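You operate a simulated robot arm through the tools that you are given. There is no shell and no other tool. Be economical: measure what you need, move in short steps, check, and stop when the job is done.

You are at the controls of a simulated robot arm. One attempt, no reset.

Task
Put the blue pack from the freezer in the open foam box and lid it.
Fine: shut the freezer.

The check looks at the end state, three seconds after you hand in, the way a careful person would. Anything else that was tipped, shoved, dropped, spilled or broken makes it a failure. Lids that push on must go on centred and level and be pressed home; caps that screw on are set level and turned clockwise until they are tight.

Robot
A 7-joint arm with a two-finger parallel gripper on a trunk, on a base that drives. Base frame: it is fixed to the floor where the robot stands at the start and does not move with it; the origin is under the middle of the robot, x ahead of it, y to its left, z up. Lengths are in mm, angles in rad, forces in N, time in s.
With the tool pointing down near the work surface it reaches from about 100 to 520 mm from the robot's upright axis, wherever it stands. Its first joint turns from -2.007 to 2.007 rad. Places, roughly: boost button [800, -100, 1200]; foam [0, 700, 900]; freezer door [800, -100, 1600]. Payload 3.91 kg.
Tool frame: the origin (TCP) lies between the finger pads and is the grasp point; the fingertips stand 30 mm ahead of it; z points along the fingers, y is the line along which they close. Largest opening 110 mm; finger width 20, thickness 10; the body of the gripper, 48 by 112 mm, starts 55 mm behind the TCP.
Orientation is that of the tool frame in the base frame, as [roll, pitch, yaw] about the fixed x, y, z axes, in that order (R = Rz(yaw) Ry(pitch) Rx(roll)). With the fingers straight down and closing along the base's y, the tool's x points along the base's -x, its y along +y and its z along -z.

Tools
- The arm moves only by the tool nudge_tool. Its argument "deltas" is a list that holds one entry, the list of rows, each a list of 7 numbers: the turn, a rotation vector about the tool's x, y, z in units of 60 degrees (1.0 is 60 degrees), then the shift along the tool's x, y, z in units of 200 mm (1.0 is 200 mm), then the closure in counts, from 0 (fully open) to 255 (shut). In form: [[[rx, ry, rz, dx, dy, dz, gripper], ...]]. A call has 1 to 12 rows; each row is the pose to reach, as a shift and turn from the pose commanded when the call began, along the tool's axes at that moment. A call with a number of a shift or a turn outside -1 to 1 is refused whole. Each row takes 0.2 s and may step no farther than 50 mm and 0.15 rad from the row before; otherwise, or with a gripper value out of range, the whole call is refused. A pose out of reach is approached as far as the arm can. The call stops where the force on the tool passes 90 N (or 10 N more than at its start, if that is more) or the arm is blocked; 0.2 s more then pass. Each finger travels about 153 mm/s and halts on what it meets, pressing with about 38 N; the grip force reading is that of the motor and also rises with nothing between the fingers. The clock runs only during rows and for 0.2 s after the last one: add rows that repeat a pose to give the fingers time. It gives the time, the measured TCP pose, the force on the tool (base axes), the opening and the grip force at its end, in the units of the frame above (readings bear some noise), with the torque about the TCP (base axes, N m) and any sound that the robot's microphone picked up.
- Cameras (640 x 400 px; columns grow to the right, rows downward): "scene" is now at [211, 245.2, 1637.9]; the picture's right is [0.53, -0.85, 0.00], its down [-0.01, -0.01, -1.00] and it looks along [0.85, 0.53, -0.01] (base axes); focal length 214 px, centre (320, 200). "wrist" rides on the gripper at [72, 17, -103] in the tool frame; the picture's right is [-0.23, 0.97, 0.00], its down [-0.76, -0.18, -0.62] and it looks along [-0.61, -0.14, 0.78] (tool axes); focal length 222 px, centre (320, 200). There is no depth. A picture from a camera that has moved, and an enlarged one, comes with that camera's place and axes in the base frame and with its lens. The place of the scene camera against the robot may be out by one fixed shift of up to 18 mm in any direction.
- grab_frame(camera): a new picture of that camera. It takes no simulated time.
- move_column(by): slides the trunk up (or, below 0, down) by that many mm; the arm and the scene camera ride with it, the base frame stays. It gives what a move gives, with no picture.
- roll_base(legs): drives the robot by 1 to 6 legs, each [ahead, left, turn to the left] in mm, mm and rad, along the robot's own axes; the way and the turn of a leg run together, so that a leg with both is an arc; at most 1500 mm and 3.142 rad a leg. The arm and the cameras ride along, it lands a little off, and it stops where it bumps. It gives what a move gives.
- turn_head(pan, tilt): turns the head with the scene camera to pan (to the left, within 1.396 rad either way) and tilt (down, from -0.506 to 1.204), counted from straight ahead of the robot. It gives what a move gives.
- inspect(camera, box): a new picture of the part [left, top, right, bottom] of that camera's present view, enlarged. It takes no simulated time.
- close_job(): hands the job in; it is judged then, once.

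Go step by step. Nothing tells you exact positions but the pictures and the camera data: compare them with the known pose of the tool, close in by small moves and look again before you grip or let go. The budget is 120 turns and 90 pictures, counting those below and the enlarged ones. Unless the task says otherwise, let go and move clear before handing in, and close with one line.

The tools are called by a JSON object that holds its "fn" and its "kwargs". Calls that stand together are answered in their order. nudge_tool: Moves the arm, as the interface text tells. Its arguments: {"type":"object","properties":{"deltas":{"type":"array"}},"required":["deltas"]} The other tools are called the same way: move_column (by) slides the trunk up or down; roll_base (legs) drives the base; turn_head (pan, tilt) turns the head that bears the scene camera; grab_frame (camera) takes a picture; inspect (camera, box) takes an enlarged picture of a part of a camera's view; close_job () hands the job in.

At the start:

```text
time: 0.0
ee_pos: [277.8, 298.9, 1675.4]
orientation: [3.141, -0.001, 3.141]
ft_force: [0.5, -0.3, 0.0]
moment: [-0.05, 0.05, -0.02]
width: 110.0
grip_force: 0.1
trunk travel left (down, up): [-925.0, 65.0]
robot x, y, heading: [-3.2, -0.4, 0.001]
head pan, tilt: [0.557, 0.012]
```

scene: 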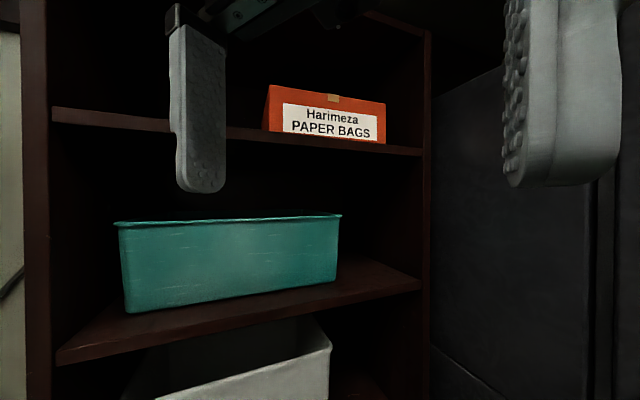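
wrist: 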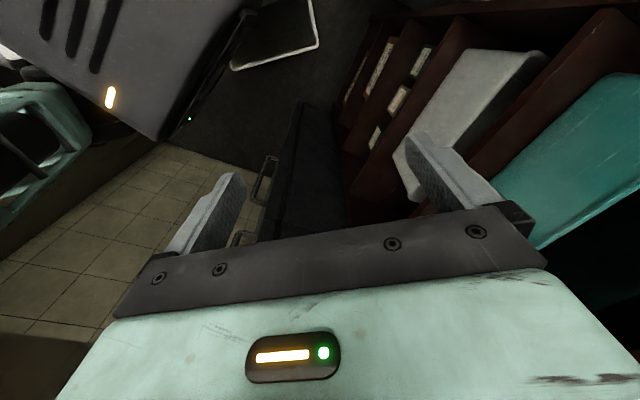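

I see shelving ahead-left with the gripper in view. I'll look around for the freezer, the foam box and the button.

{"fn": "turn_head", "kwargs": {"pan": -0.3, "tilt": 0.2}}

{"fn": "grab_frame", "kwargs": {"camera": "scene"}}

{"fn": "turn_head", "kwargs": {"pan": 1.39, "tilt": 0.6}}

{"fn": "grab_frame", "kwargs": {"camera": "scene"}}

```text
time: 1.2
ee_pos: [278.7, 298.4, 1676.1]
orientation: [3.141, 0.001, -3.141]
ft_force: [-0.6, -0.5, -0.1]
moment: [0.04, -0.03, -0.01]
width: 109.9
grip_force: 0.0
trunk travel left (down, up): [-925.0, 65.0]
robot x, y, heading: [1.2, -1.9, -0.0]
head pan, tilt: [-0.3, 0.201]
```

```text
87 pictures are left
camera scene: at [223.4, 170.0, 1620.6], right [-0.29, -0.96, 0.0], down [-0.19, 0.06, -0.98], along [0.94, -0.29, -0.2], focal length 214 px, centre (320, 200)
```

scene: 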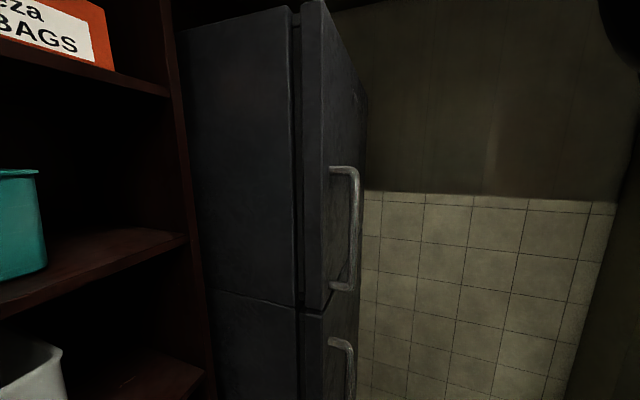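

```text
time: 2.9
ee_pos: [278.1, 298.6, 1676.6]
orientation: [-3.141, 0.0, -3.14]
ft_force: [0.3, -0.2, 0.3]
moment: [0.0, 0.02, 0.0]
width: 110.0
grip_force: 0.0
trunk travel left (down, up): [-925.0, 65.0]
robot x, y, heading: [2.1, -1.9, -0.004]
head pan, tilt: [1.389, 0.6]
```

```text
86 pictures are left
camera scene: at [150.4, 284.4, 1583.8], right [0.98, -0.18, 0.0], down [-0.1, -0.56, -0.83], along [0.15, 0.81, -0.56], focal length 214 px, centre (320, 200)
```

scene: 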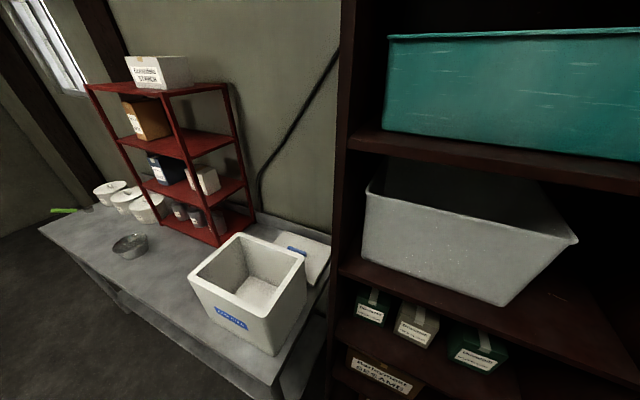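

The foam box is on the bench to the left (lid lying behind it), and the freezer's door front faces to the right. I need a better view of the front and the floor.

{"fn": "turn_head", "kwargs": {"pan": -0.4, "tilt": 0.9}}

{"fn": "grab_frame", "kwargs": {"camera": "scene"}}

{"fn": "turn_head", "kwargs": {"pan": -1.39, "tilt": 0.6}}

{"fn": "grab_frame", "kwargs": {"camera": "scene"}}

```text
time: 4.7
ee_pos: [278.3, 297.5, 1674.9]
orientation: [3.141, 0.0, 3.141]
ft_force: [-0.8, -0.6, 1.3]
moment: [-0.05, -0.03, 0.01]
width: 110.1
grip_force: 0.1
trunk travel left (down, up): [-925.0, 65.0]
robot x, y, heading: [0.2, 0.3, 0.005]
head pan, tilt: [-0.4, 0.901]
```

```text
85 pictures are left
camera scene: at [203.9, 168.2, 1559.0], right [-0.39, -0.92, 0.0], down [-0.72, 0.3, -0.62], along [0.57, -0.24, -0.78], focal length 214 px, centre (320, 200)
```

scene: 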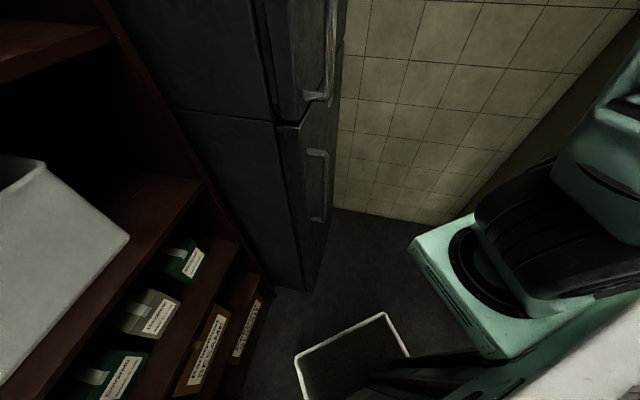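

```text
time: 6.0
ee_pos: [277.3, 297.4, 1674.5]
orientation: [-3.141, -0.002, -3.141]
ft_force: [1.1, -0.8, 0.1]
moment: [0.0, -0.02, -0.04]
width: 110.2
grip_force: 0.0
trunk travel left (down, up): [-925.0, 65.0]
robot x, y, heading: [0.2, -0.9, 0.001]
head pan, tilt: [-1.389, 0.6]
```

```text
84 pictures are left
camera scene: at [150.4, 110.6, 1583.8], right [-0.98, -0.18, 0.0], down [-0.1, 0.56, -0.82], along [0.15, -0.81, -0.57], focal length 214 px, centre (320, 200)
```

scene: 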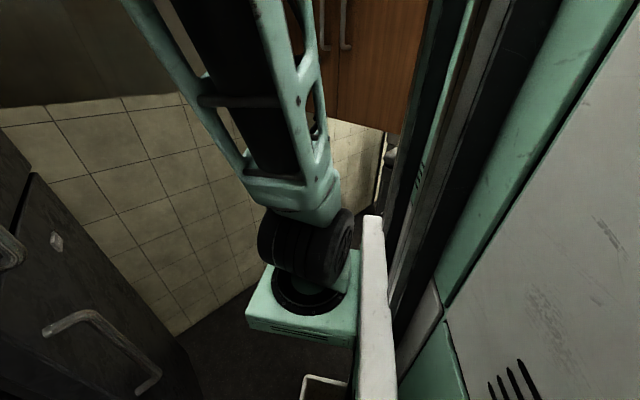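

The room is turned about 0.95 rad relative to the robot; the freezer's handle is around (590, 0, 1380–1590). I'll pull the arm in, then turn to face the freezer front.

{"fn": "nudge_tool", "kwargs": {"deltas": [[[0, 0, 0, 0, -0.2, 0, 0], [0, 0, 0, 0, -0.4, 0, 0], [0, 0, 0, 0, -0.6, 0, 0], [0, 0, 0, 0, -0.8, 0, 0], [0, 0, 0, 0, -1.0, 0, 0]]]}}

{"fn": "roll_base", "kwargs": {"legs": [[0, 0, 0.5]]}}

{"fn": "turn_head", "kwargs": {"pan": -0.9, "tilt": 0.5}}

{"fn": "grab_frame", "kwargs": {"camera": "scene"}}

```text
time: 7.2
ee_pos: [281.5, 97.3, 1673.8]
orientation: [-3.141, -0.002, -3.139]
ft_force: [0.5, 0.9, 0.6]
moment: [-0.04, 0.02, 0.0]
width: 109.9
grip_force: 0.1
trunk travel left (down, up): [-925.0, 65.0]
robot x, y, heading: [-1.3, 1.4, 0.003]
head pan, tilt: [-1.389, 0.6]
```

```text
time: 8.9
ee_pos: [201.4, 216.2, 1676.4]
orientation: [-3.141, 0.0, -2.65]
ft_force: [0.0, 0.9, -0.1]
moment: [-0.02, -0.02, 0.0]
width: 109.9
grip_force: 0.1
trunk travel left (down, up): [-925.0, 65.0]
robot x, y, heading: [-4.2, 1.7, 0.493]
head pan, tilt: [-1.389, 0.6]
```

```text
time: 9.9
ee_pos: [201.9, 216.9, 1675.6]
orientation: [-3.14, -0.001, -2.649]
ft_force: [0.2, 0.1, 0.1]
moment: [0.02, 0.0, -0.03]
width: 110.2
grip_force: 0.0
trunk travel left (down, up): [-925.0, 65.0]
robot x, y, heading: [0.2, 3.3, 0.488]
head pan, tilt: [-0.901, 0.499]
```

```text
83 pictures are left
camera scene: at [104.3, 204.0, 1592.9], right [-0.4, -0.92, 0.0], down [-0.44, 0.19, -0.88], along [0.81, -0.35, -0.48], focal length 214 px, centre (320, 200)
```

scene: 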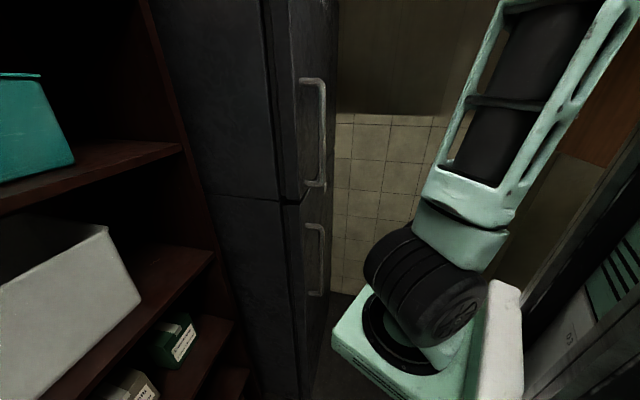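

The freezer handle bar is near (614, -23), z 1340–1600. I'll shift right in steps to see the freezer's front.

{"fn": "roll_base", "kwargs": {"legs": [[0, -350, 0]]}}

{"fn": "turn_head", "kwargs": {"pan": 0.0, "tilt": 0.3}}

{"fn": "grab_frame", "kwargs": {"camera": "scene"}}

{"fn": "turn_head", "kwargs": {"pan": -1.39, "tilt": 0.7}}

{"fn": "grab_frame", "kwargs": {"camera": "scene"}}

```text
time: 12.2
ee_pos: [428.2, -100.3, 1563.5]
orientation: [-2.809, -0.331, -2.772]
ft_force: [1.8, -0.1, 0.3]
moment: [-0.02, 0.06, -0.03]
width: 110.1
grip_force: 0.0
trunk travel left (down, up): [-925.0, 65.0]
robot x, y, heading: [124.5, -298.2, 0.426]
head pan, tilt: [-0.901, 0.499]
stopped in leg 1: the robot was blocked; the commanded pose is now the measured one
```

```text
time: 13.4
ee_pos: [417.6, -98.9, 1565.3]
orientation: [-2.805, -0.324, -2.766]
ft_force: [-0.9, 0.3, -0.3]
moment: [0.01, 0.03, 0.0]
width: 110.3
grip_force: 0.1
trunk travel left (down, up): [-925.0, 65.0]
robot x, y, heading: [122.1, -302.3, 0.428]
head pan, tilt: [0.0, 0.3]
```

```text
82 pictures are left
camera scene: at [210.4, 54.6, 1610.8], right [0.41, -0.91, 0.06], down [-0.25, -0.17, -0.95], along [0.88, 0.38, -0.3], focal length 214 px, centre (320, 200)
```

scene: 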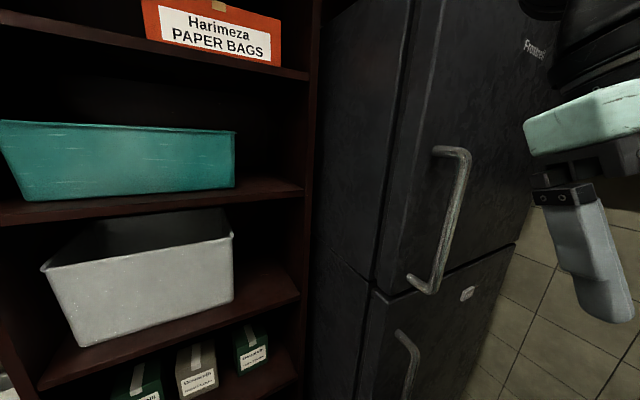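

```text
time: 14.9
ee_pos: [416.9, -100.0, 1563.5]
orientation: [-2.808, -0.322, -2.769]
ft_force: [-0.4, 0.3, 0.5]
moment: [0.0, -0.02, 0.0]
width: 110.1
grip_force: 0.0
trunk travel left (down, up): [-925.0, 65.0]
robot x, y, heading: [122.9, -300.5, 0.426]
head pan, tilt: [-1.389, 0.7]
```

```text
81 pictures are left
camera scene: at [175.6, -56.8, 1579.4], right [-0.82, -0.57, 0.01], down [-0.35, 0.49, -0.8], along [0.45, -0.66, -0.6], focal length 214 px, centre (320, 200)
```

scene: 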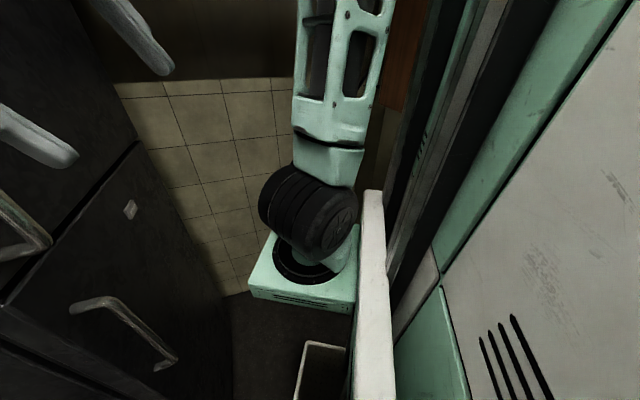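

The base was blocked and the arm got pushed aside. I'll look at what touched before moving on.

{"fn": "grab_frame", "kwargs": {"camera": "wrist"}}

{"fn": "turn_head", "kwargs": {"pan": -1.39, "tilt": -0.2}}

{"fn": "grab_frame", "kwargs": {"camera": "scene"}}

{"fn": "turn_head", "kwargs": {"pan": -0.6, "tilt": -0.1}}

{"fn": "grab_frame", "kwargs": {"camera": "scene"}}

```text
80 pictures are left
camera wrist: at [362.6, -67.8, 1674.1], right [-0.23, 0.9, -0.37], down [0.85, 0.37, 0.37], along [0.47, -0.23, -0.85], focal length 222 px, centre (320, 200)
```

wrist: 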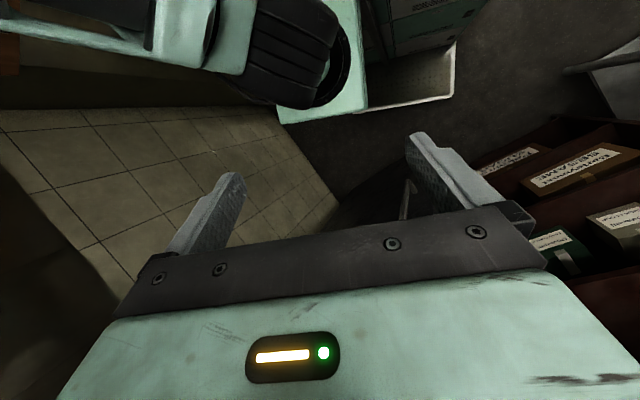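

```text
time: 16.1
ee_pos: [416.1, -100.2, 1564.6]
orientation: [-2.809, -0.32, -2.766]
ft_force: [-1.0, 0.2, 0.8]
moment: [0.02, 0.0, 0.02]
width: 110.1
grip_force: 0.1
trunk travel left (down, up): [-925.0, 65.0]
robot x, y, heading: [127.3, -300.3, 0.421]
head pan, tilt: [-1.389, -0.201]
```

```text
79 pictures are left
camera scene: at [172.7, -51.9, 1660.4], right [-0.82, -0.57, 0.01], down [0.13, -0.21, -0.97], along [0.55, -0.79, 0.25], focal length 214 px, centre (320, 200)
```

scene: 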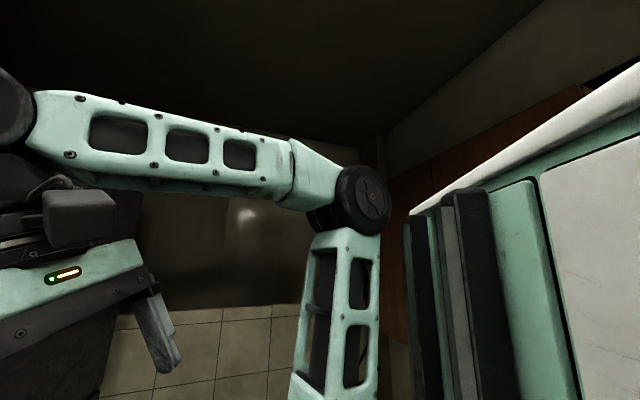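

```text
time: 17.2
ee_pos: [414.6, -100.7, 1563.5]
orientation: [-2.808, -0.322, -2.768]
ft_force: [-0.2, -1.1, -0.8]
moment: [-0.01, 0.0, 0.03]
width: 110.1
grip_force: 0.0
trunk travel left (down, up): [-925.0, 65.0]
robot x, y, heading: [123.1, -302.2, 0.427]
head pan, tilt: [-0.6, -0.099]
```

```text
78 pictures are left
camera scene: at [211.1, 0.3, 1650.1], right [-0.18, -0.98, 0.04], down [0.12, -0.07, -0.99], along [0.98, -0.17, 0.13], focal length 214 px, centre (320, 200)
```

scene: 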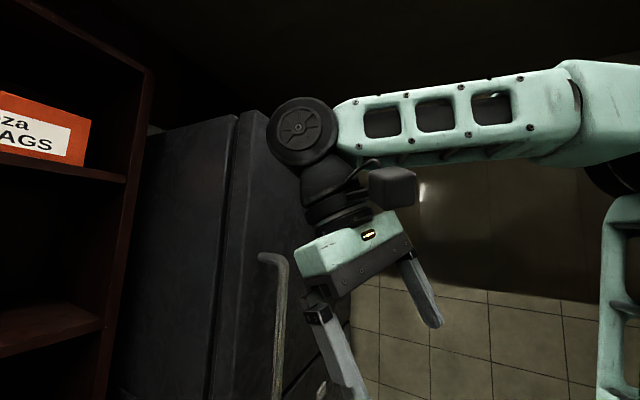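

The wrist joint appears to lean on the freezer front while the elbow is near the wall cabinet. I'll back off and fold the arm in.

{"fn": "roll_base", "kwargs": {"legs": [[-40, 90, 0]]}}

{"fn": "turn_head", "kwargs": {"pan": -0.6, "tilt": 0.3}}

{"fn": "grab_frame", "kwargs": {"camera": "scene"}}

```text
time: 18.0
ee_pos: [466.7, -191.5, 1506.8]
orientation: [-2.685, -0.48, -2.834]
ft_force: [0.7, -0.8, 0.1]
moment: [0.0, 0.02, -0.04]
width: 110.0
grip_force: 0.0
trunk travel left (down, up): [-925.0, 65.0]
robot x, y, heading: [109.2, -287.5, 0.409]
head pan, tilt: [-0.6, -0.099]
stopped in leg 1: the robot was blocked; the commanded pose is now the measured one
```

```text
time: 18.9
ee_pos: [460.6, -185.6, 1511.8]
orientation: [-2.682, -0.471, -2.826]
ft_force: [0.3, 0.3, 0.0]
moment: [0.02, 0.0, 0.01]
width: 110.3
grip_force: 0.1
trunk travel left (down, up): [-925.0, 65.0]
robot x, y, heading: [109.1, -293.5, 0.411]
head pan, tilt: [-0.6, 0.3]
```

```text
77 pictures are left
camera scene: at [215.4, -13.3, 1613.6], right [-0.19, -0.98, 0.03], down [-0.27, 0.02, -0.96], along [0.94, -0.19, -0.27], focal length 214 px, centre (320, 200)
```

scene: 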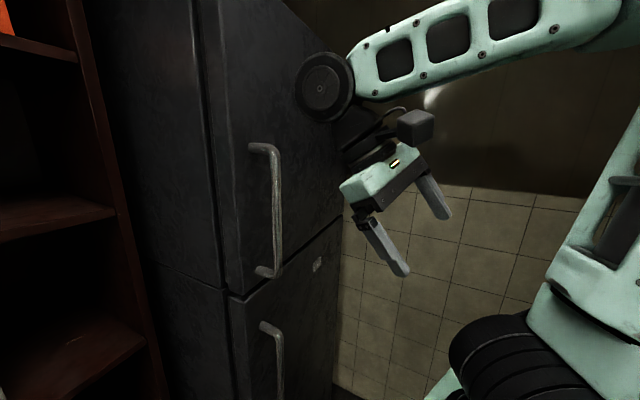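

Still in contact, and the arm is skewed. I'll look at the elbow and behind to see what touches.

{"fn": "turn_head", "kwargs": {"pan": -1.39, "tilt": 0.1}}

{"fn": "grab_frame", "kwargs": {"camera": "scene"}}

{"fn": "turn_head", "kwargs": {"pan": 0.7, "tilt": 0.8}}

{"fn": "grab_frame", "kwargs": {"camera": "scene"}}

```text
time: 20.0
ee_pos: [461.4, -186.8, 1511.5]
orientation: [-2.687, -0.468, -2.829]
ft_force: [0.2, -0.2, 0.9]
moment: [-0.03, -0.01, -0.02]
width: 109.7
grip_force: 0.0
trunk travel left (down, up): [-925.0, 65.0]
robot x, y, heading: [107.4, -293.3, 0.409]
head pan, tilt: [-1.389, 0.099]
```

```text
76 pictures are left
camera scene: at [176.6, -72.4, 1633.6], right [-0.83, -0.56, 0.01], down [-0.04, 0.05, -1.0], along [0.56, -0.83, -0.06], focal length 214 px, centre (320, 200)
```

scene: 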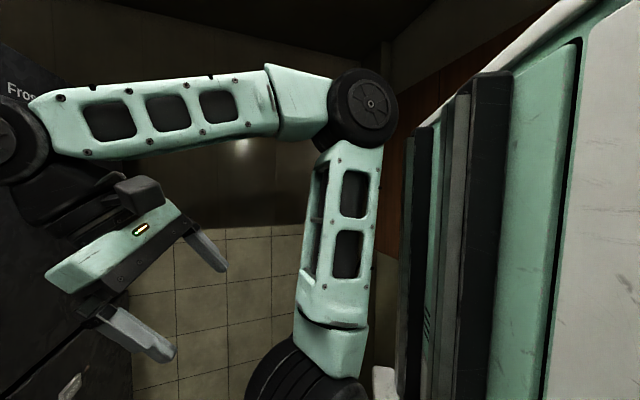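

```text
time: 22.0
ee_pos: [460.2, -186.6, 1513.0]
orientation: [-2.692, -0.465, -2.831]
ft_force: [-0.6, -0.5, 0.1]
moment: [0.02, -0.01, 0.0]
width: 110.1
grip_force: 0.1
trunk travel left (down, up): [-925.0, 65.0]
robot x, y, heading: [109.1, -289.7, 0.406]
head pan, tilt: [0.7, 0.799]
```

```text
75 pictures are left
camera scene: at [163.5, 72.6, 1565.2], right [0.89, -0.45, 0.03], down [-0.31, -0.66, -0.68], along [0.32, 0.6, -0.73], focal length 214 px, centre (320, 200)
```

scene: 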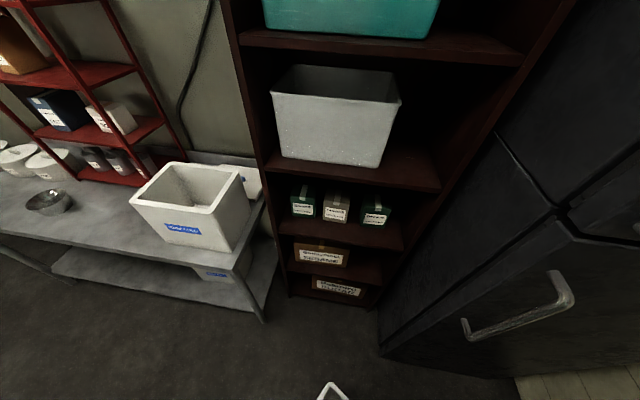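

The wrist is leaning on the freezer front with the tool tilted about 0.6 rad. I'll straighten the tool downward, which swings the wrist off the door.

{"fn": "nudge_tool", "kwargs": {"deltas": [[[-0.08, -0.092, 0, 0, 0, 0, 0], [-0.16, -0.185, 0, 0, 0, 0, 0], [-0.24, -0.277, 0, 0, 0, 0, 0], [-0.32, -0.37, 0, 0, 0, 0, 0], [-0.4, -0.462, 0, 0, 0, 0, 0], [-0.4, -0.462, 0, 0, 0, 0, 0]]]}}

{"fn": "turn_head", "kwargs": {"pan": -1.0, "tilt": 0.0}}

{"fn": "grab_frame", "kwargs": {"camera": "scene"}}

```text
time: 22.6
ee_pos: [504.6, -198.9, 1468.9]
orientation: [-2.963, -0.318, -2.747]
ft_force: [0.6, 0.3, 0.0]
moment: [0.04, 0.07, -0.01]
width: 109.8
grip_force: 0.1
out of reach, approached as far as the arm can: row 1, 2, 3
trunk travel left (down, up): [-925.0, 65.0]
robot x, y, heading: [108.1, -285.8, 0.401]
head pan, tilt: [0.7, 0.799]
stopped in row 3: the arm was blocked; the commanded pose is now the measured one
```

```text
time: 24.4
ee_pos: [498.8, -193.7, 1471.9]
orientation: [-2.96, -0.313, -2.741]
ft_force: [-0.4, 0.4, 0.3]
moment: [0.01, -0.03, -0.01]
width: 109.9
grip_force: 0.2
trunk travel left (down, up): [-925.0, 65.0]
robot x, y, heading: [105.8, -287.4, 0.407]
head pan, tilt: [-1.0, 0.0]
```

```text
74 pictures are left
camera scene: at [200.3, -49.8, 1641.8], right [-0.56, -0.83, 0.02], down [0.01, -0.03, -1.0], along [0.83, -0.56, 0.03], focal length 214 px, centre (320, 200)
```

scene: 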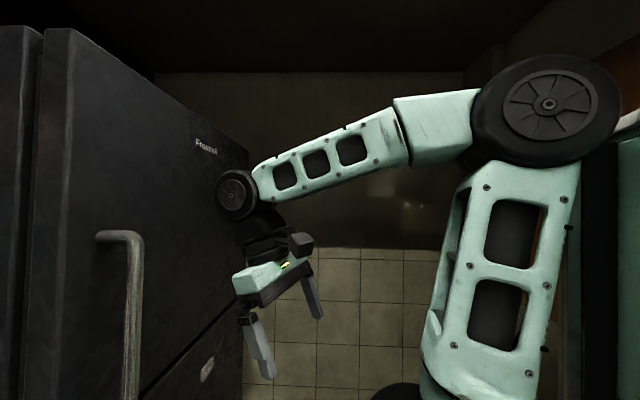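

The wrist hub is against the freezer door. I'll pull the tool straight out from the door with the arm.

{"fn": "nudge_tool", "kwargs": {"deltas": [[[0, 0, 0, 0.11, -0.081, 0.052, 0], [0, 0, 0, 0.22, -0.163, 0.105, 0], [0, 0, 0, 0.34, -0.244, 0.157, 0], [0, 0, 0, 0.45, -0.325, 0.21, 0]]]}}

{"fn": "grab_frame", "kwargs": {"camera": "scene"}}

```text
time: 24.7
ee_pos: [516.4, -241.3, 1453.4]
orientation: [-2.986, -0.344, -2.74]
ft_force: [-0.2, -0.7, -0.4]
moment: [0.07, -0.03, 0.01]
width: 109.9
grip_force: 0.1
out of reach, approached as far as the arm can: row 1
trunk travel left (down, up): [-925.0, 65.0]
robot x, y, heading: [98.3, -280.8, 0.397]
head pan, tilt: [-1.0, 0.0]
stopped in row 1: the arm was blocked; the commanded pose is now the measured one
```

```text
73 pictures are left
camera scene: at [204.3, -54.6, 1641.4], right [-0.57, -0.82, 0.02], down [0.01, -0.03, -1.0], along [0.82, -0.57, 0.02], focal length 214 px, centre (320, 200)
```

scene: 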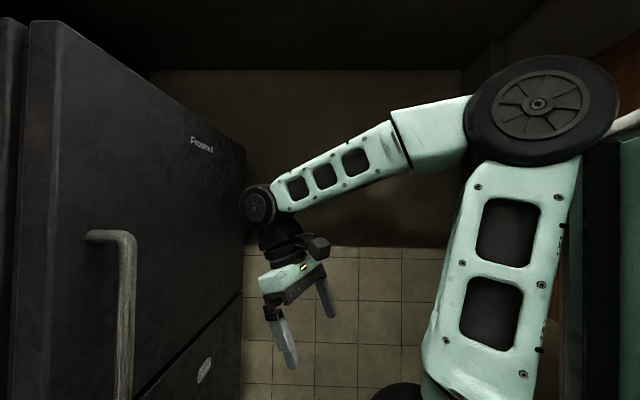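

{"fn": "turn_head", "kwargs": {"pan": -1.39, "tilt": -0.5}}

{"fn": "grab_frame", "kwargs": {"camera": "scene"}}

{"fn": "grab_frame", "kwargs": {"camera": "wrist"}}

```text
time: 25.6
ee_pos: [512.5, -233.5, 1456.8]
orientation: [-2.98, -0.341, -2.736]
ft_force: [-0.1, 0.6, -0.2]
moment: [0.02, -0.01, 0.0]
width: 109.8
grip_force: 0.1
trunk travel left (down, up): [-925.0, 65.0]
robot x, y, heading: [99.2, -288.6, 0.4]
head pan, tilt: [-1.389, -0.499]
```

```text
72 pictures are left
camera scene: at [161.4, -55.8, 1681.2], right [-0.83, -0.55, 0.01], down [0.27, -0.42, -0.86], along [0.48, -0.72, 0.51], focal length 214 px, centre (320, 200)
```

scene: 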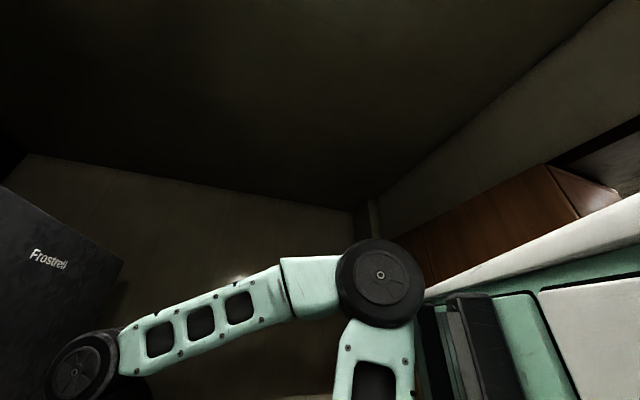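

```text
71 pictures are left
camera wrist: at [467.7, -217.6, 1573.7], right [-0.23, 0.95, -0.22], down [0.89, 0.3, 0.35], along [0.4, -0.12, -0.91], focal length 222 px, centre (320, 200)
```

wrist: 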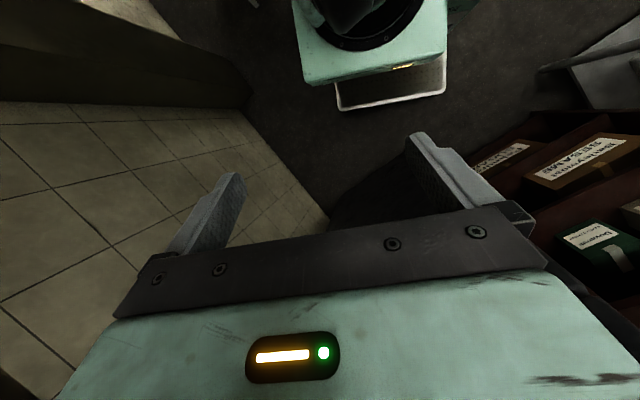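

The wrist is actually ~150 mm clear of the door; it must be the elbow/mast against the wall cabinet behind. I'll drive forward away from the cabinet.

{"fn": "roll_base", "kwargs": {"legs": [[64, 48, 0]]}}

{"fn": "turn_head", "kwargs": {"pan": -1.0, "tilt": 0.2}}

{"fn": "grab_frame", "kwargs": {"camera": "scene"}}

```text
time: 26.7
ee_pos: [562.3, -168.7, 1459.0]
orientation: [-2.994, -0.313, -2.731]
ft_force: [0.4, 0.9, 0.1]
moment: [0.0, 0.02, 0.0]
width: 109.9
grip_force: 0.1
trunk travel left (down, up): [-925.0, 65.0]
robot x, y, heading: [149.2, -218.2, 0.404]
head pan, tilt: [-1.389, -0.499]
```

```text
time: 27.7
ee_pos: [562.3, -168.3, 1460.7]
orientation: [-2.995, -0.313, -2.731]
ft_force: [0.9, 0.5, 0.5]
moment: [0.0, -0.01, 0.01]
width: 110.1
grip_force: 0.1
trunk travel left (down, up): [-925.0, 65.0]
robot x, y, heading: [147.4, -218.6, 0.406]
head pan, tilt: [-1.0, 0.201]
```

```text
70 pictures are left
camera scene: at [268.5, -33.4, 1620.7], right [-0.56, -0.83, 0.0], down [-0.16, 0.11, -0.98], along [0.81, -0.55, -0.2], focal length 214 px, centre (320, 200)
```

scene: 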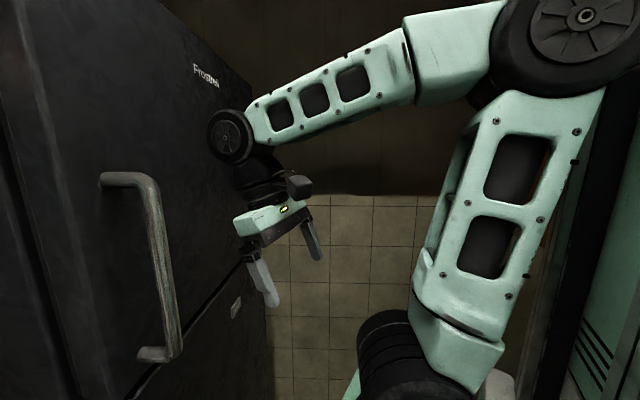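

Free again and upright. I'll straighten the tool, then turn the robot to face along the freezer front (towards the right-hand wall) so the elbow stays in the corridor.

{"fn": "nudge_tool", "kwargs": {"deltas": [[[-0.045, -0.1, 0, 0, 0, 0, 0], [-0.09, -0.2, 0, 0, 0, 0, 0], [-0.136, -0.3, 0, 0, 0, 0, 0], [-0.136, -0.3, 0, 0, 0, 0, 0]]]}}

{"fn": "roll_base", "kwargs": {"legs": [[0, 0, -0.93]]}}

{"fn": "roll_base", "kwargs": {"legs": [[-136, 54, 0]]}}

{"fn": "turn_head", "kwargs": {"pan": 0.5, "tilt": 0.1}}

{"fn": "grab_frame", "kwargs": {"camera": "scene"}}

```text
time: 28.7
ee_pos: [624.9, -161.1, 1403.5]
orientation: [3.14, -0.001, -2.706]
ft_force: [0.5, 1.1, 0.0]
moment: [-0.02, -0.02, -0.03]
width: 110.1
grip_force: 0.1
out of reach, approached as far as the arm can: row 1, 2, 3, 4
trunk travel left (down, up): [-925.0, 65.0]
robot x, y, heading: [153.8, -218.5, 0.407]
head pan, tilt: [-1.0, 0.201]
```

```text
time: 31.6
ee_pos: [477.0, -569.4, 1403.1]
orientation: [3.141, -0.003, 2.639]
ft_force: [1.1, -0.6, 0.0]
moment: [0.01, -0.03, -0.01]
width: 109.9
grip_force: 0.0
trunk travel left (down, up): [-925.0, 65.0]
robot x, y, heading: [145.8, -216.6, -0.531]
head pan, tilt: [-1.0, 0.201]
```

```text
time: 32.9
ee_pos: [387.1, -453.3, 1404.0]
orientation: [-3.141, -0.001, 2.637]
ft_force: [0.0, -0.1, -0.1]
moment: [0.0, 0.0, 0.0]
width: 110.1
grip_force: 0.1
trunk travel left (down, up): [-925.0, 65.0]
robot x, y, heading: [58.5, -103.8, -0.535]
head pan, tilt: [-1.0, 0.201]
```

```text
time: 34.5
ee_pos: [386.8, -454.4, 1404.3]
orientation: [3.141, -0.001, 2.638]
ft_force: [0.6, -0.3, 0.0]
moment: [-0.01, 0.04, -0.02]
width: 110.0
grip_force: 0.1
trunk travel left (down, up): [-925.0, 65.0]
robot x, y, heading: [58.8, -103.8, -0.53]
head pan, tilt: [0.499, 0.099]
```

```text
69 pictures are left
camera scene: at [370.4, -9.3, 1630.0], right [-0.04, -1.0, 0.0], down [-0.1, 0.0, -0.99], along [0.99, -0.04, -0.1], focal length 214 px, centre (320, 200)
```

scene: 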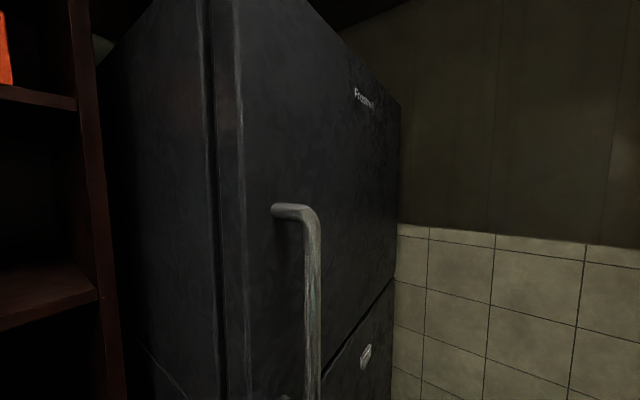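

The freezer front runs along direction s≈(0.79,-0.61) and the upper handle bar is around (580,-11). I'll back the base a little and bring the arm round to a pre-grasp in front of the handle.

{"fn": "roll_base", "kwargs": {"legs": [[-100, 0, 0]]}}

{"fn": "nudge_tool", "kwargs": {"deltas": [[[0, 0, -0.121, 0.025, 0.194, -0.033, 0], [0, 0, -0.242, 0.05, 0.388, -0.066, 0], [0, 0, -0.363, 0.076, 0.582, -0.1, 0], [0, 0, -0.484, 0.1, 0.776, -0.133, 0], [0, 0, -0.605, 0.127, 0.97, -0.165, 0], [0, 0, -0.605, 0.127, 0.97, -0.165, 0]]]}}

{"fn": "nudge_tool", "kwargs": {"deltas": [[[0, 0, 0, -0.06, 0.17, -0.033, 0], [0, 0, 0, -0.12, 0.34, -0.066, 0], [0, 0, 0, -0.18, 0.51, -0.1, 0], [0, 0, 0, -0.24, 0.68, -0.133, 0], [0, 0, 0, -0.3, 0.855, -0.165, 0], [0, 0, 0, -0.3, 0.855, -0.165, 0]]]}}

{"fn": "grab_frame", "kwargs": {"camera": "scene"}}

```text
time: 35.7
ee_pos: [299.3, -402.3, 1403.8]
orientation: [-3.141, -0.002, 2.636]
ft_force: [0.2, -0.8, 0.1]
moment: [0.04, 0.03, -0.01]
width: 110.1
grip_force: 0.0
trunk travel left (down, up): [-925.0, 65.0]
robot x, y, heading: [-27.6, -50.6, -0.532]
head pan, tilt: [0.499, 0.099]
```

```text
time: 37.1
ee_pos: [372.5, -220.8, 1438.7]
orientation: [3.139, -0.002, -3.012]
ft_force: [1.0, 0.8, 0.2]
moment: [0.02, 0.03, 0.01]
width: 110.1
grip_force: 0.0
out of reach, approached as far as the arm can: row 1, 2
trunk travel left (down, up): [-925.0, 65.0]
robot x, y, heading: [-27.9, -48.8, -0.535]
head pan, tilt: [0.499, 0.099]
```

```text
time: 38.5
ee_pos: [409.9, -42.2, 1469.2]
orientation: [3.141, -0.003, -3.015]
ft_force: [-0.2, 0.2, 0.2]
moment: [0.0, -0.01, -0.02]
width: 110.1
grip_force: 0.1
trunk travel left (down, up): [-925.0, 65.0]
robot x, y, heading: [-26.8, -50.1, -0.535]
head pan, tilt: [0.499, 0.099]
```

```text
68 pictures are left
camera scene: at [283.5, 42.2, 1629.9], right [-0.04, -1.0, 0.0], down [-0.1, 0.0, -0.99], along [0.99, -0.04, -0.1], focal length 214 px, centre (320, 200)
```

scene: 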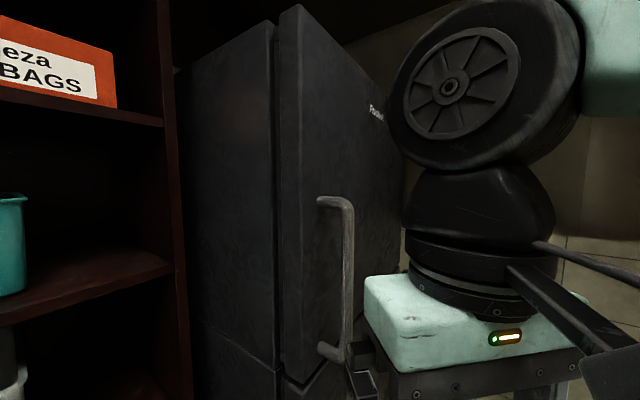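

Bar is at about (573,-10), z 1380–1596, ~46 mm off the door. I'll back up more and swing the tool to horizontal in front of it.

{"fn": "roll_base", "kwargs": {"legs": [[-120, 0, 0]]}}

{"fn": "nudge_tool", "kwargs": {"deltas": [[[0, 0, -0.063, -0.192, -0.114, -0.026, 0], [0, 0, -0.126, -0.385, -0.228, -0.052, 0], [0, 0, -0.188, -0.578, -0.341, -0.08, 0], [0, 0, -0.251, -0.77, -0.455, -0.105, 0], [0, 0, -0.251, -0.77, -0.455, -0.105, 0]]]}}

{"fn": "nudge_tool", "kwargs": {"deltas": [[[0, -0.125, 0, 0, 0, 0, 0], [0, -0.25, 0, 0, 0, 0, 0], [0, -0.375, 0, 0, 0, 0, 0], [0, -0.5, 0, 0, 0, 0, 0], [0, -0.625, 0, 0, 0, 0, 0], [0, -0.75, 0, 0, 0, 0, 0], [0, -0.75, 0, 0, 0, 0, 0]]]}}

{"fn": "nudge_tool", "kwargs": {"deltas": [[[0, -0.125, 0, 0, 0, 0, 0], [0, -0.25, 0, 0, 0, 0, 0], [0, -0.375, 0, 0, 0, 0, 0], [0, -0.5, 0, 0, 0, 0, 0], [0, -0.625, 0, 0, 0, 0, 0], [0, -0.75, 0, 0, 0, 0, 0], [0, -0.75, 0, 0, 0, 0, 0]]]}}

{"fn": "grab_frame", "kwargs": {"camera": "scene"}}

{"fn": "grab_frame", "kwargs": {"camera": "wrist"}}

```text
time: 39.7
ee_pos: [305.4, 19.1, 1470.0]
orientation: [-3.141, 0.001, -3.016]
ft_force: [0.5, -0.1, -0.3]
moment: [0.04, 0.05, 0.03]
width: 109.9
grip_force: 0.0
trunk travel left (down, up): [-925.0, 65.0]
robot x, y, heading: [-135.0, 12.5, -0.54]
head pan, tilt: [0.499, 0.099]
```

```text
time: 40.9
ee_pos: [470.2, -51.4, 1493.1]
orientation: [-3.141, -0.003, -2.754]
ft_force: [0.6, -0.1, 0.2]
moment: [0.0, 0.0, 0.02]
width: 109.9
grip_force: 0.2
trunk travel left (down, up): [-925.0, 65.0]
robot x, y, heading: [-131.1, 14.7, -0.535]
head pan, tilt: [0.499, 0.099]
```

```text
time: 42.5
ee_pos: [467.9, -51.3, 1490.0]
orientation: [-3.141, 0.785, -2.754]
ft_force: [0.7, 0.6, 0.0]
moment: [0.02, 0.0, -0.01]
width: 110.2
grip_force: 0.0
trunk travel left (down, up): [-925.0, 65.0]
robot x, y, heading: [-131.8, 10.2, -0.539]
head pan, tilt: [0.499, 0.099]
```

```text
time: 44.1
ee_pos: [467.7, -62.1, 1507.1]
orientation: [2.566, 1.492, 2.961]
ft_force: [0.0, -1.5, -0.7]
moment: [-0.03, -0.02, 0.0]
width: 109.9
grip_force: 0.0
out of reach, approached as far as the arm can: row 3, 4, 5, 6, 7
trunk travel left (down, up): [-925.0, 65.0]
robot x, y, heading: [-131.3, 7.6, -0.533]
head pan, tilt: [0.499, 0.099]
```

```text
67 pictures are left
camera scene: at [179.2, 103.6, 1629.8], right [-0.04, -1.0, 0.0], down [-0.1, 0.0, -0.99], along [0.99, -0.04, -0.1], focal length 214 px, centre (320, 200)
```

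scene: 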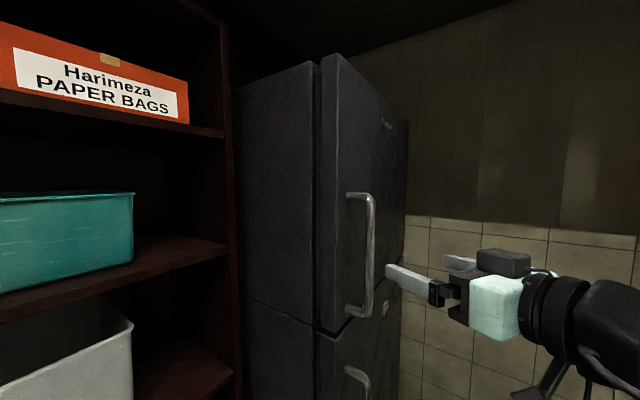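

```text
66 pictures are left
camera wrist: at [361.9, -84.8, 1441.9], right [-0.36, 0.89, 0.27], down [-0.45, -0.42, 0.79], along [0.82, 0.16, 0.55], focal length 222 px, centre (320, 200)
```

wrist: 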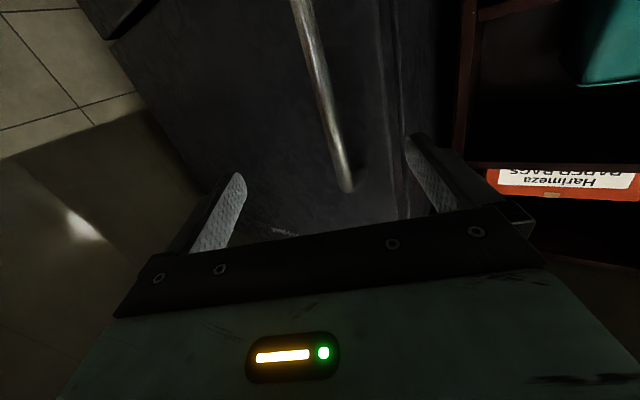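

The bar is between the fingers, about 115 mm ahead and ~11 mm to +y. I'll close in partway with a narrower opening and check.

{"fn": "nudge_tool", "kwargs": {"deltas": [[[0, 0, 0, 0, 0, 0.1, 120], [0, 0, 0, 0, 0, 0.2, 120], [0, 0, 0, 0, 0, 0.25, 120], [0, 0, 0, 0, 0, 0.25, 120]]]}}

{"fn": "grab_frame", "kwargs": {"camera": "wrist"}}

```text
time: 45.1
ee_pos: [519.1, -62.6, 1504.8]
orientation: [2.636, 1.496, 3.05]
ft_force: [0.9, 0.0, 0.2]
moment: [0.0, 0.02, -0.03]
width: 58.2
grip_force: 0.0
out of reach, approached as far as the arm can: row 1, 2, 3, 4
trunk travel left (down, up): [-925.0, 65.0]
robot x, y, heading: [-131.0, 9.1, -0.534]
head pan, tilt: [0.499, 0.099]
```

```text
65 pictures are left
camera wrist: at [412.9, -88.4, 1439.3], right [-0.37, 0.89, 0.26], down [-0.44, -0.42, 0.79], along [0.82, 0.18, 0.55], focal length 222 px, centre (320, 200)
```

wrist: 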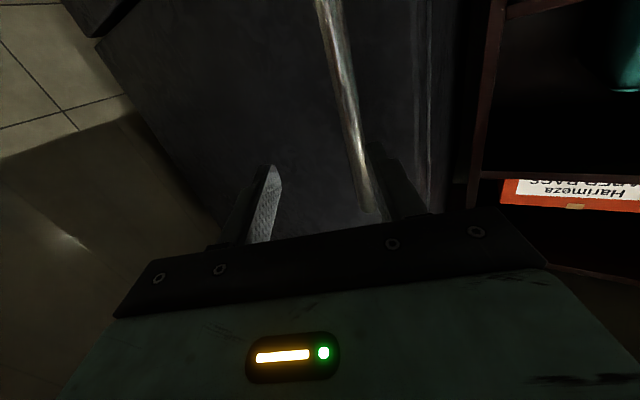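

The wrist pitch limit is keeping it slightly off. I'll relax the pitch by a few degrees so the commanded position becomes reachable.

{"fn": "nudge_tool", "kwargs": {"deltas": [[[0, 0.1, 0, 0, 0, 0, 120], [0, 0.1, 0, 0, 0, 0, 120]]]}}

{"fn": "grab_frame", "kwargs": {"camera": "wrist"}}

```text
time: 45.7
ee_pos: [518.4, -62.9, 1505.1]
orientation: [2.9, 1.395, -2.984]
ft_force: [-0.2, -0.3, 0.0]
moment: [0.03, -0.05, -0.04]
width: 58.2
grip_force: 0.0
trunk travel left (down, up): [-925.0, 65.0]
robot x, y, heading: [-132.2, 15.8, -0.538]
head pan, tilt: [0.499, 0.099]
```

```text
64 pictures are left
camera wrist: at [406.7, -90.1, 1450.7], right [-0.34, 0.9, 0.26], down [-0.36, -0.38, 0.85], along [0.87, 0.19, 0.46], focal length 222 px, centre (320, 200)
```

wrist: 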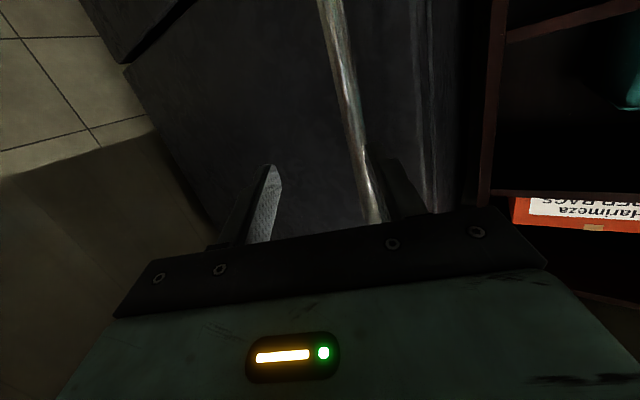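

Now the pose is exact again; bar is at +27 mm in y, ~68 ahead. I'll centre on it, advance, then grip.

{"fn": "nudge_tool", "kwargs": {"deltas": [[[0, 0, 0, 0, 0.135, 0, 120], [0, 0, 0, 0, 0.135, 0.1, 120], [0, 0, 0, 0, 0.135, 0.2, 120], [0, 0, 0, 0, 0.135, 0.28, 120], [0, 0, 0, 0, 0.135, 0.28, 120]]]}}

{"fn": "grab_frame", "kwargs": {"camera": "wrist"}}

{"fn": "grab_frame", "kwargs": {"camera": "scene"}}

```text
time: 46.9
ee_pos: [559.8, -17.6, 1495.3]
orientation: [2.9, 1.396, -2.984]
ft_force: [-0.5, 0.1, -0.1]
moment: [0.0, 0.01, -0.05]
width: 58.2
grip_force: 0.1
out of reach, approached as far as the arm can: row 1
trunk travel left (down, up): [-925.0, 65.0]
robot x, y, heading: [-133.1, 11.6, -0.536]
head pan, tilt: [0.499, 0.099]
```

```text
63 pictures are left
camera wrist: at [447.6, -44.7, 1441.7], right [-0.34, 0.9, 0.26], down [-0.36, -0.38, 0.85], along [0.87, 0.19, 0.46], focal length 222 px, centre (320, 200)
```

wrist: 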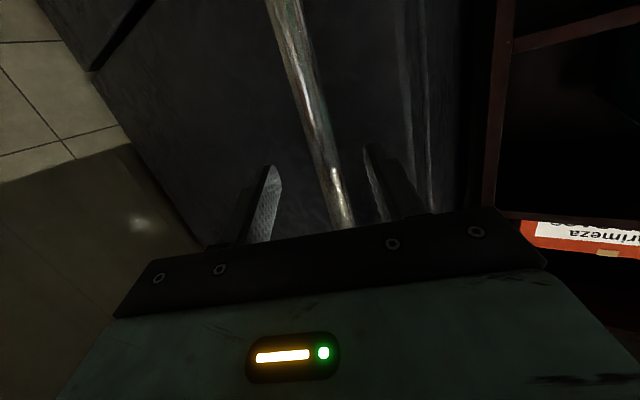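

```text
62 pictures are left
camera scene: at [178.8, 104.3, 1629.9], right [-0.04, -1.0, 0.0], down [-0.1, 0.0, -0.99], along [0.99, -0.04, -0.1], focal length 214 px, centre (320, 200)
```

scene: 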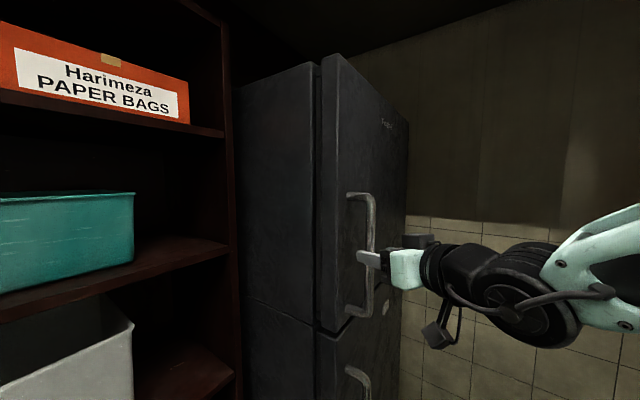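

The fingers straddle the bar. Closing.

{"fn": "nudge_tool", "kwargs": {"deltas": [[[0, 0, 0, 0, 0, 0, 255], [0, 0, 0, 0, 0, 0, 255], [0, 0, 0, 0, 0, 0, 255]]]}}

{"fn": "inspect", "kwargs": {"camera": "scene", "box": [300, 160, 460, 340]}}

```text
time: 47.7
ee_pos: [557.6, -15.3, 1495.5]
orientation: [2.907, 1.396, -2.972]
ft_force: [-16.5, 11.8, -2.4]
moment: [0.09, -0.19, 0.7]
width: 17.0
grip_force: 45.1
trunk travel left (down, up): [-925.0, 65.0]
robot x, y, heading: [-132.8, 12.1, -0.539]
head pan, tilt: [0.499, 0.099]
```

```text
2.22 times, centred on (380, 250) of scene
camera zoom: at [177.0, 105.3, 1630.2], right [-0.04, -1.0, 0.0], down [-0.1, 0.0, -1.0], along [0.99, -0.04, -0.1], focal length 477 px, centre (187, 89)
```

zoom: 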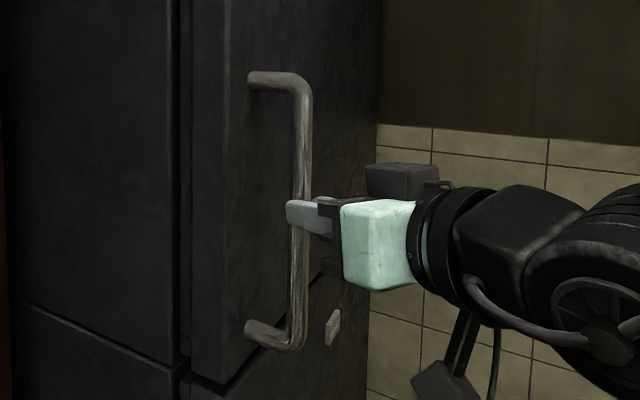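

Gripped the bar (17 mm). Now pulling the door along its arc.

{"fn": "nudge_tool", "kwargs": {"deltas": [[[0, 0, 0, 0.019, -0.077, -0.126, 255], [0, 0, 0, 0.037, -0.16, -0.249, 255], [0, 0, 0, 0.053, -0.252, -0.367, 255], [0, 0, 0, 0.069, -0.351, -0.48, 255]]]}}

{"fn": "grab_frame", "kwargs": {"camera": "scene"}}

```text
time: 48.7
ee_pos: [496.8, -121.6, 1494.2]
orientation: [2.901, 1.394, -2.983]
ft_force: [-0.4, 0.3, 0.0]
moment: [0.01, 0.02, -0.02]
width: 0.2
grip_force: 37.9
trunk travel left (down, up): [-925.0, 65.0]
robot x, y, heading: [-132.4, 17.1, -0.538]
head pan, tilt: [0.499, 0.099]
```

```text
60 pictures are left
camera scene: at [178.9, 104.3, 1629.9], right [-0.04, -1.0, 0.0], down [-0.1, 0.0, -0.99], along [0.99, -0.04, -0.1], focal length 214 px, centre (320, 200)
```

scene: 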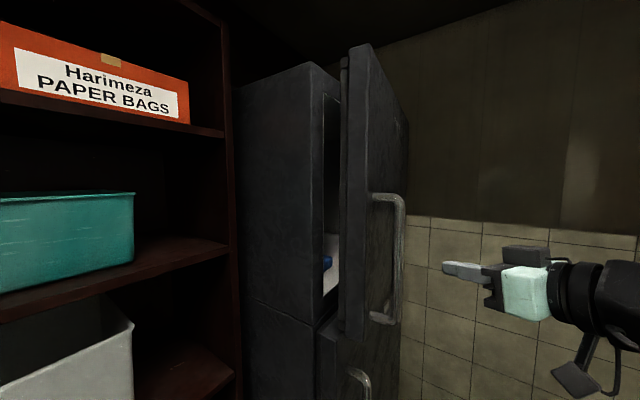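

The grip slipped off, but the door is now ajar by ~5° and stays. With the seal broken I'll regrip the bar deeper and pull on.

{"fn": "nudge_tool", "kwargs": {"deltas": [[[0, 0, 0, 0, 0.12, 0.0, 110], [0, 0, 0, 0, 0.237, 0.02, 110], [0, 0, 0, 0, 0.237, 0.02, 110], [0, 0, 0, 0, 0.237, 0.02, 110]]]}}

{"fn": "grab_frame", "kwargs": {"camera": "wrist"}}

```text
time: 49.7
ee_pos: [481.6, -75.4, 1495.6]
orientation: [2.898, 1.397, -2.983]
ft_force: [-0.1, 0.2, 0.2]
moment: [0.02, -0.01, 0.03]
width: 62.5
grip_force: 0.0
trunk travel left (down, up): [-925.0, 65.0]
robot x, y, heading: [-135.6, 8.8, -0.532]
head pan, tilt: [0.499, 0.099]
```

```text
59 pictures are left
camera wrist: at [369.2, -102.5, 1442.8], right [-0.34, 0.9, 0.26], down [-0.36, -0.38, 0.85], along [0.87, 0.19, 0.46], focal length 222 px, centre (320, 200)
```

wrist: 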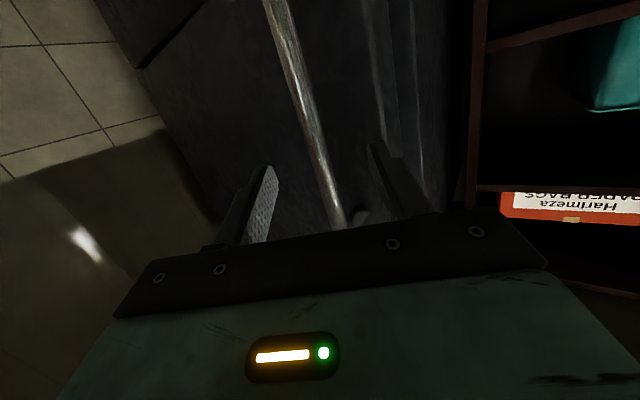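

{"fn": "nudge_tool", "kwargs": {"deltas": [[[0, 0, 0, 0, -0.03, 0.1, 110], [0, 0, 0, 0, -0.03, 0.2, 110], [0, 0, 0, 0, -0.03, 0.3, 110], [0, 0, 0, 0, -0.03, 0.38, 110], [0, 0, 0, 0, -0.03, 0.38, 110]]]}}

{"fn": "inspect", "kwargs": {"camera": "scene", "box": [300, 160, 460, 340]}}

{"fn": "grab_frame", "kwargs": {"camera": "wrist"}}

```text
time: 50.9
ee_pos: [554.4, -53.1, 1483.4]
orientation: [2.901, 1.394, -2.984]
ft_force: [0.6, 0.8, 0.6]
moment: [0.04, 0.0, -0.02]
width: 62.7
grip_force: 0.2
trunk travel left (down, up): [-925.0, 65.0]
robot x, y, heading: [-130.7, 11.7, -0.538]
head pan, tilt: [0.499, 0.099]
```

```text
2.22 times, centred on (380, 250) of scene
camera zoom: at [178.8, 104.1, 1629.9], right [-0.04, -1.0, 0.0], down [-0.1, 0.0, -0.99], along [0.99, -0.04, -0.1], focal length 477 px, centre (187, 89)
```

zoom: 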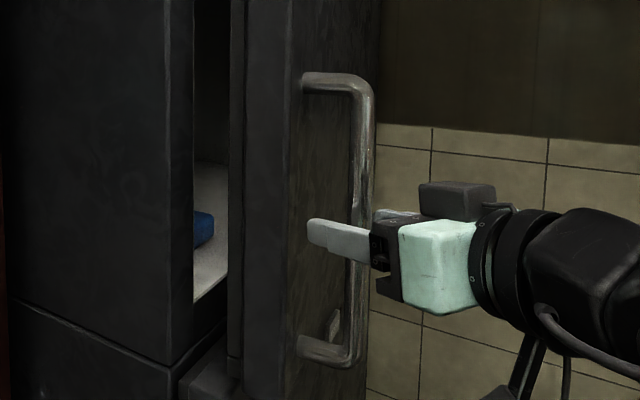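

```text
57 pictures are left
camera wrist: at [441.7, -78.7, 1428.9], right [-0.34, 0.9, 0.26], down [-0.36, -0.38, 0.85], along [0.87, 0.19, 0.46], focal length 222 px, centre (320, 200)
```

wrist: 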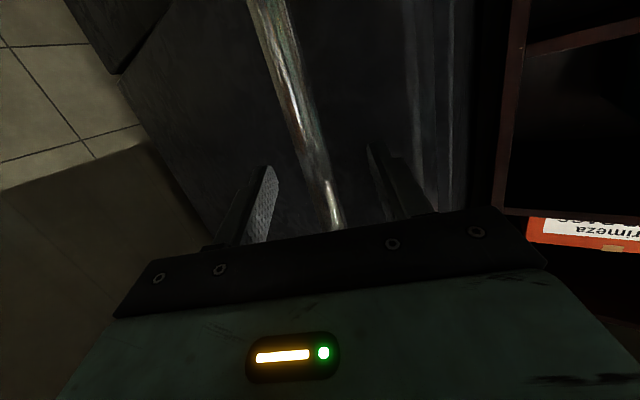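

Well seated. Grip and pull along the arc.

{"fn": "nudge_tool", "kwargs": {"deltas": [[[0, 0, 0, 0, 0, 0, 255], [0, 0, 0, 0, 0, 0, 255], [0, 0, 0, 0, 0, 0, 255], [-0.021, 0, 0, 0.011, -0.071, -0.08, 255], [-0.042, 0, 0, 0.022, -0.146, -0.158, 255], [-0.063, 0, 0, 0.031, -0.223, -0.231, 255], [-0.084, 0, 0, 0.04, -0.305, -0.301, 255], [-0.105, 0, 0, 0.049, -0.389, -0.367, 255], [-0.126, 0, 0, 0.056, -0.476, -0.43, 255], [-0.147, 0, 0, 0.063, -0.567, -0.49, 255], [-0.168, 0, 0, 0.069, -0.66, -0.544, 255], [-0.189, 0, 0, 0.075, -0.754, -0.594, 255]]]}}

{"fn": "grab_frame", "kwargs": {"camera": "scene"}}

```text
time: 53.5
ee_pos: [508.9, -236.6, 1482.0]
orientation: [2.691, 1.394, -2.995]
ft_force: [61.4, -4.0, 1.8]
moment: [-0.61, -1.07, -0.63]
width: 20.5
grip_force: 44.8
trunk travel left (down, up): [-925.0, 65.0]
robot x, y, heading: [-129.2, 15.4, -0.538]
head pan, tilt: [0.499, 0.099]
```

```text
56 pictures are left
camera scene: at [184.3, 104.1, 1628.8], right [-0.04, -1.0, 0.0], down [-0.1, 0.0, -0.99], along [0.99, -0.04, -0.1], focal length 214 px, centre (320, 200)
```

scene: 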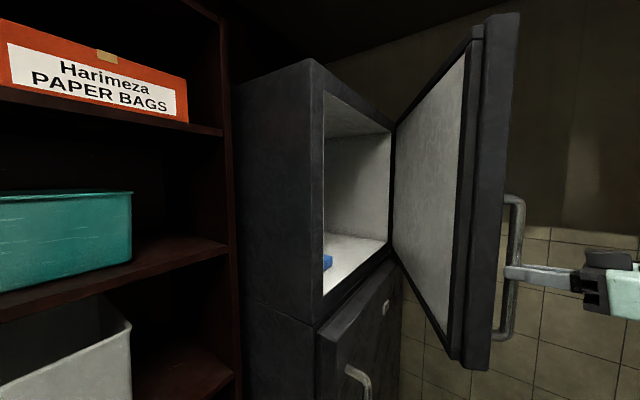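

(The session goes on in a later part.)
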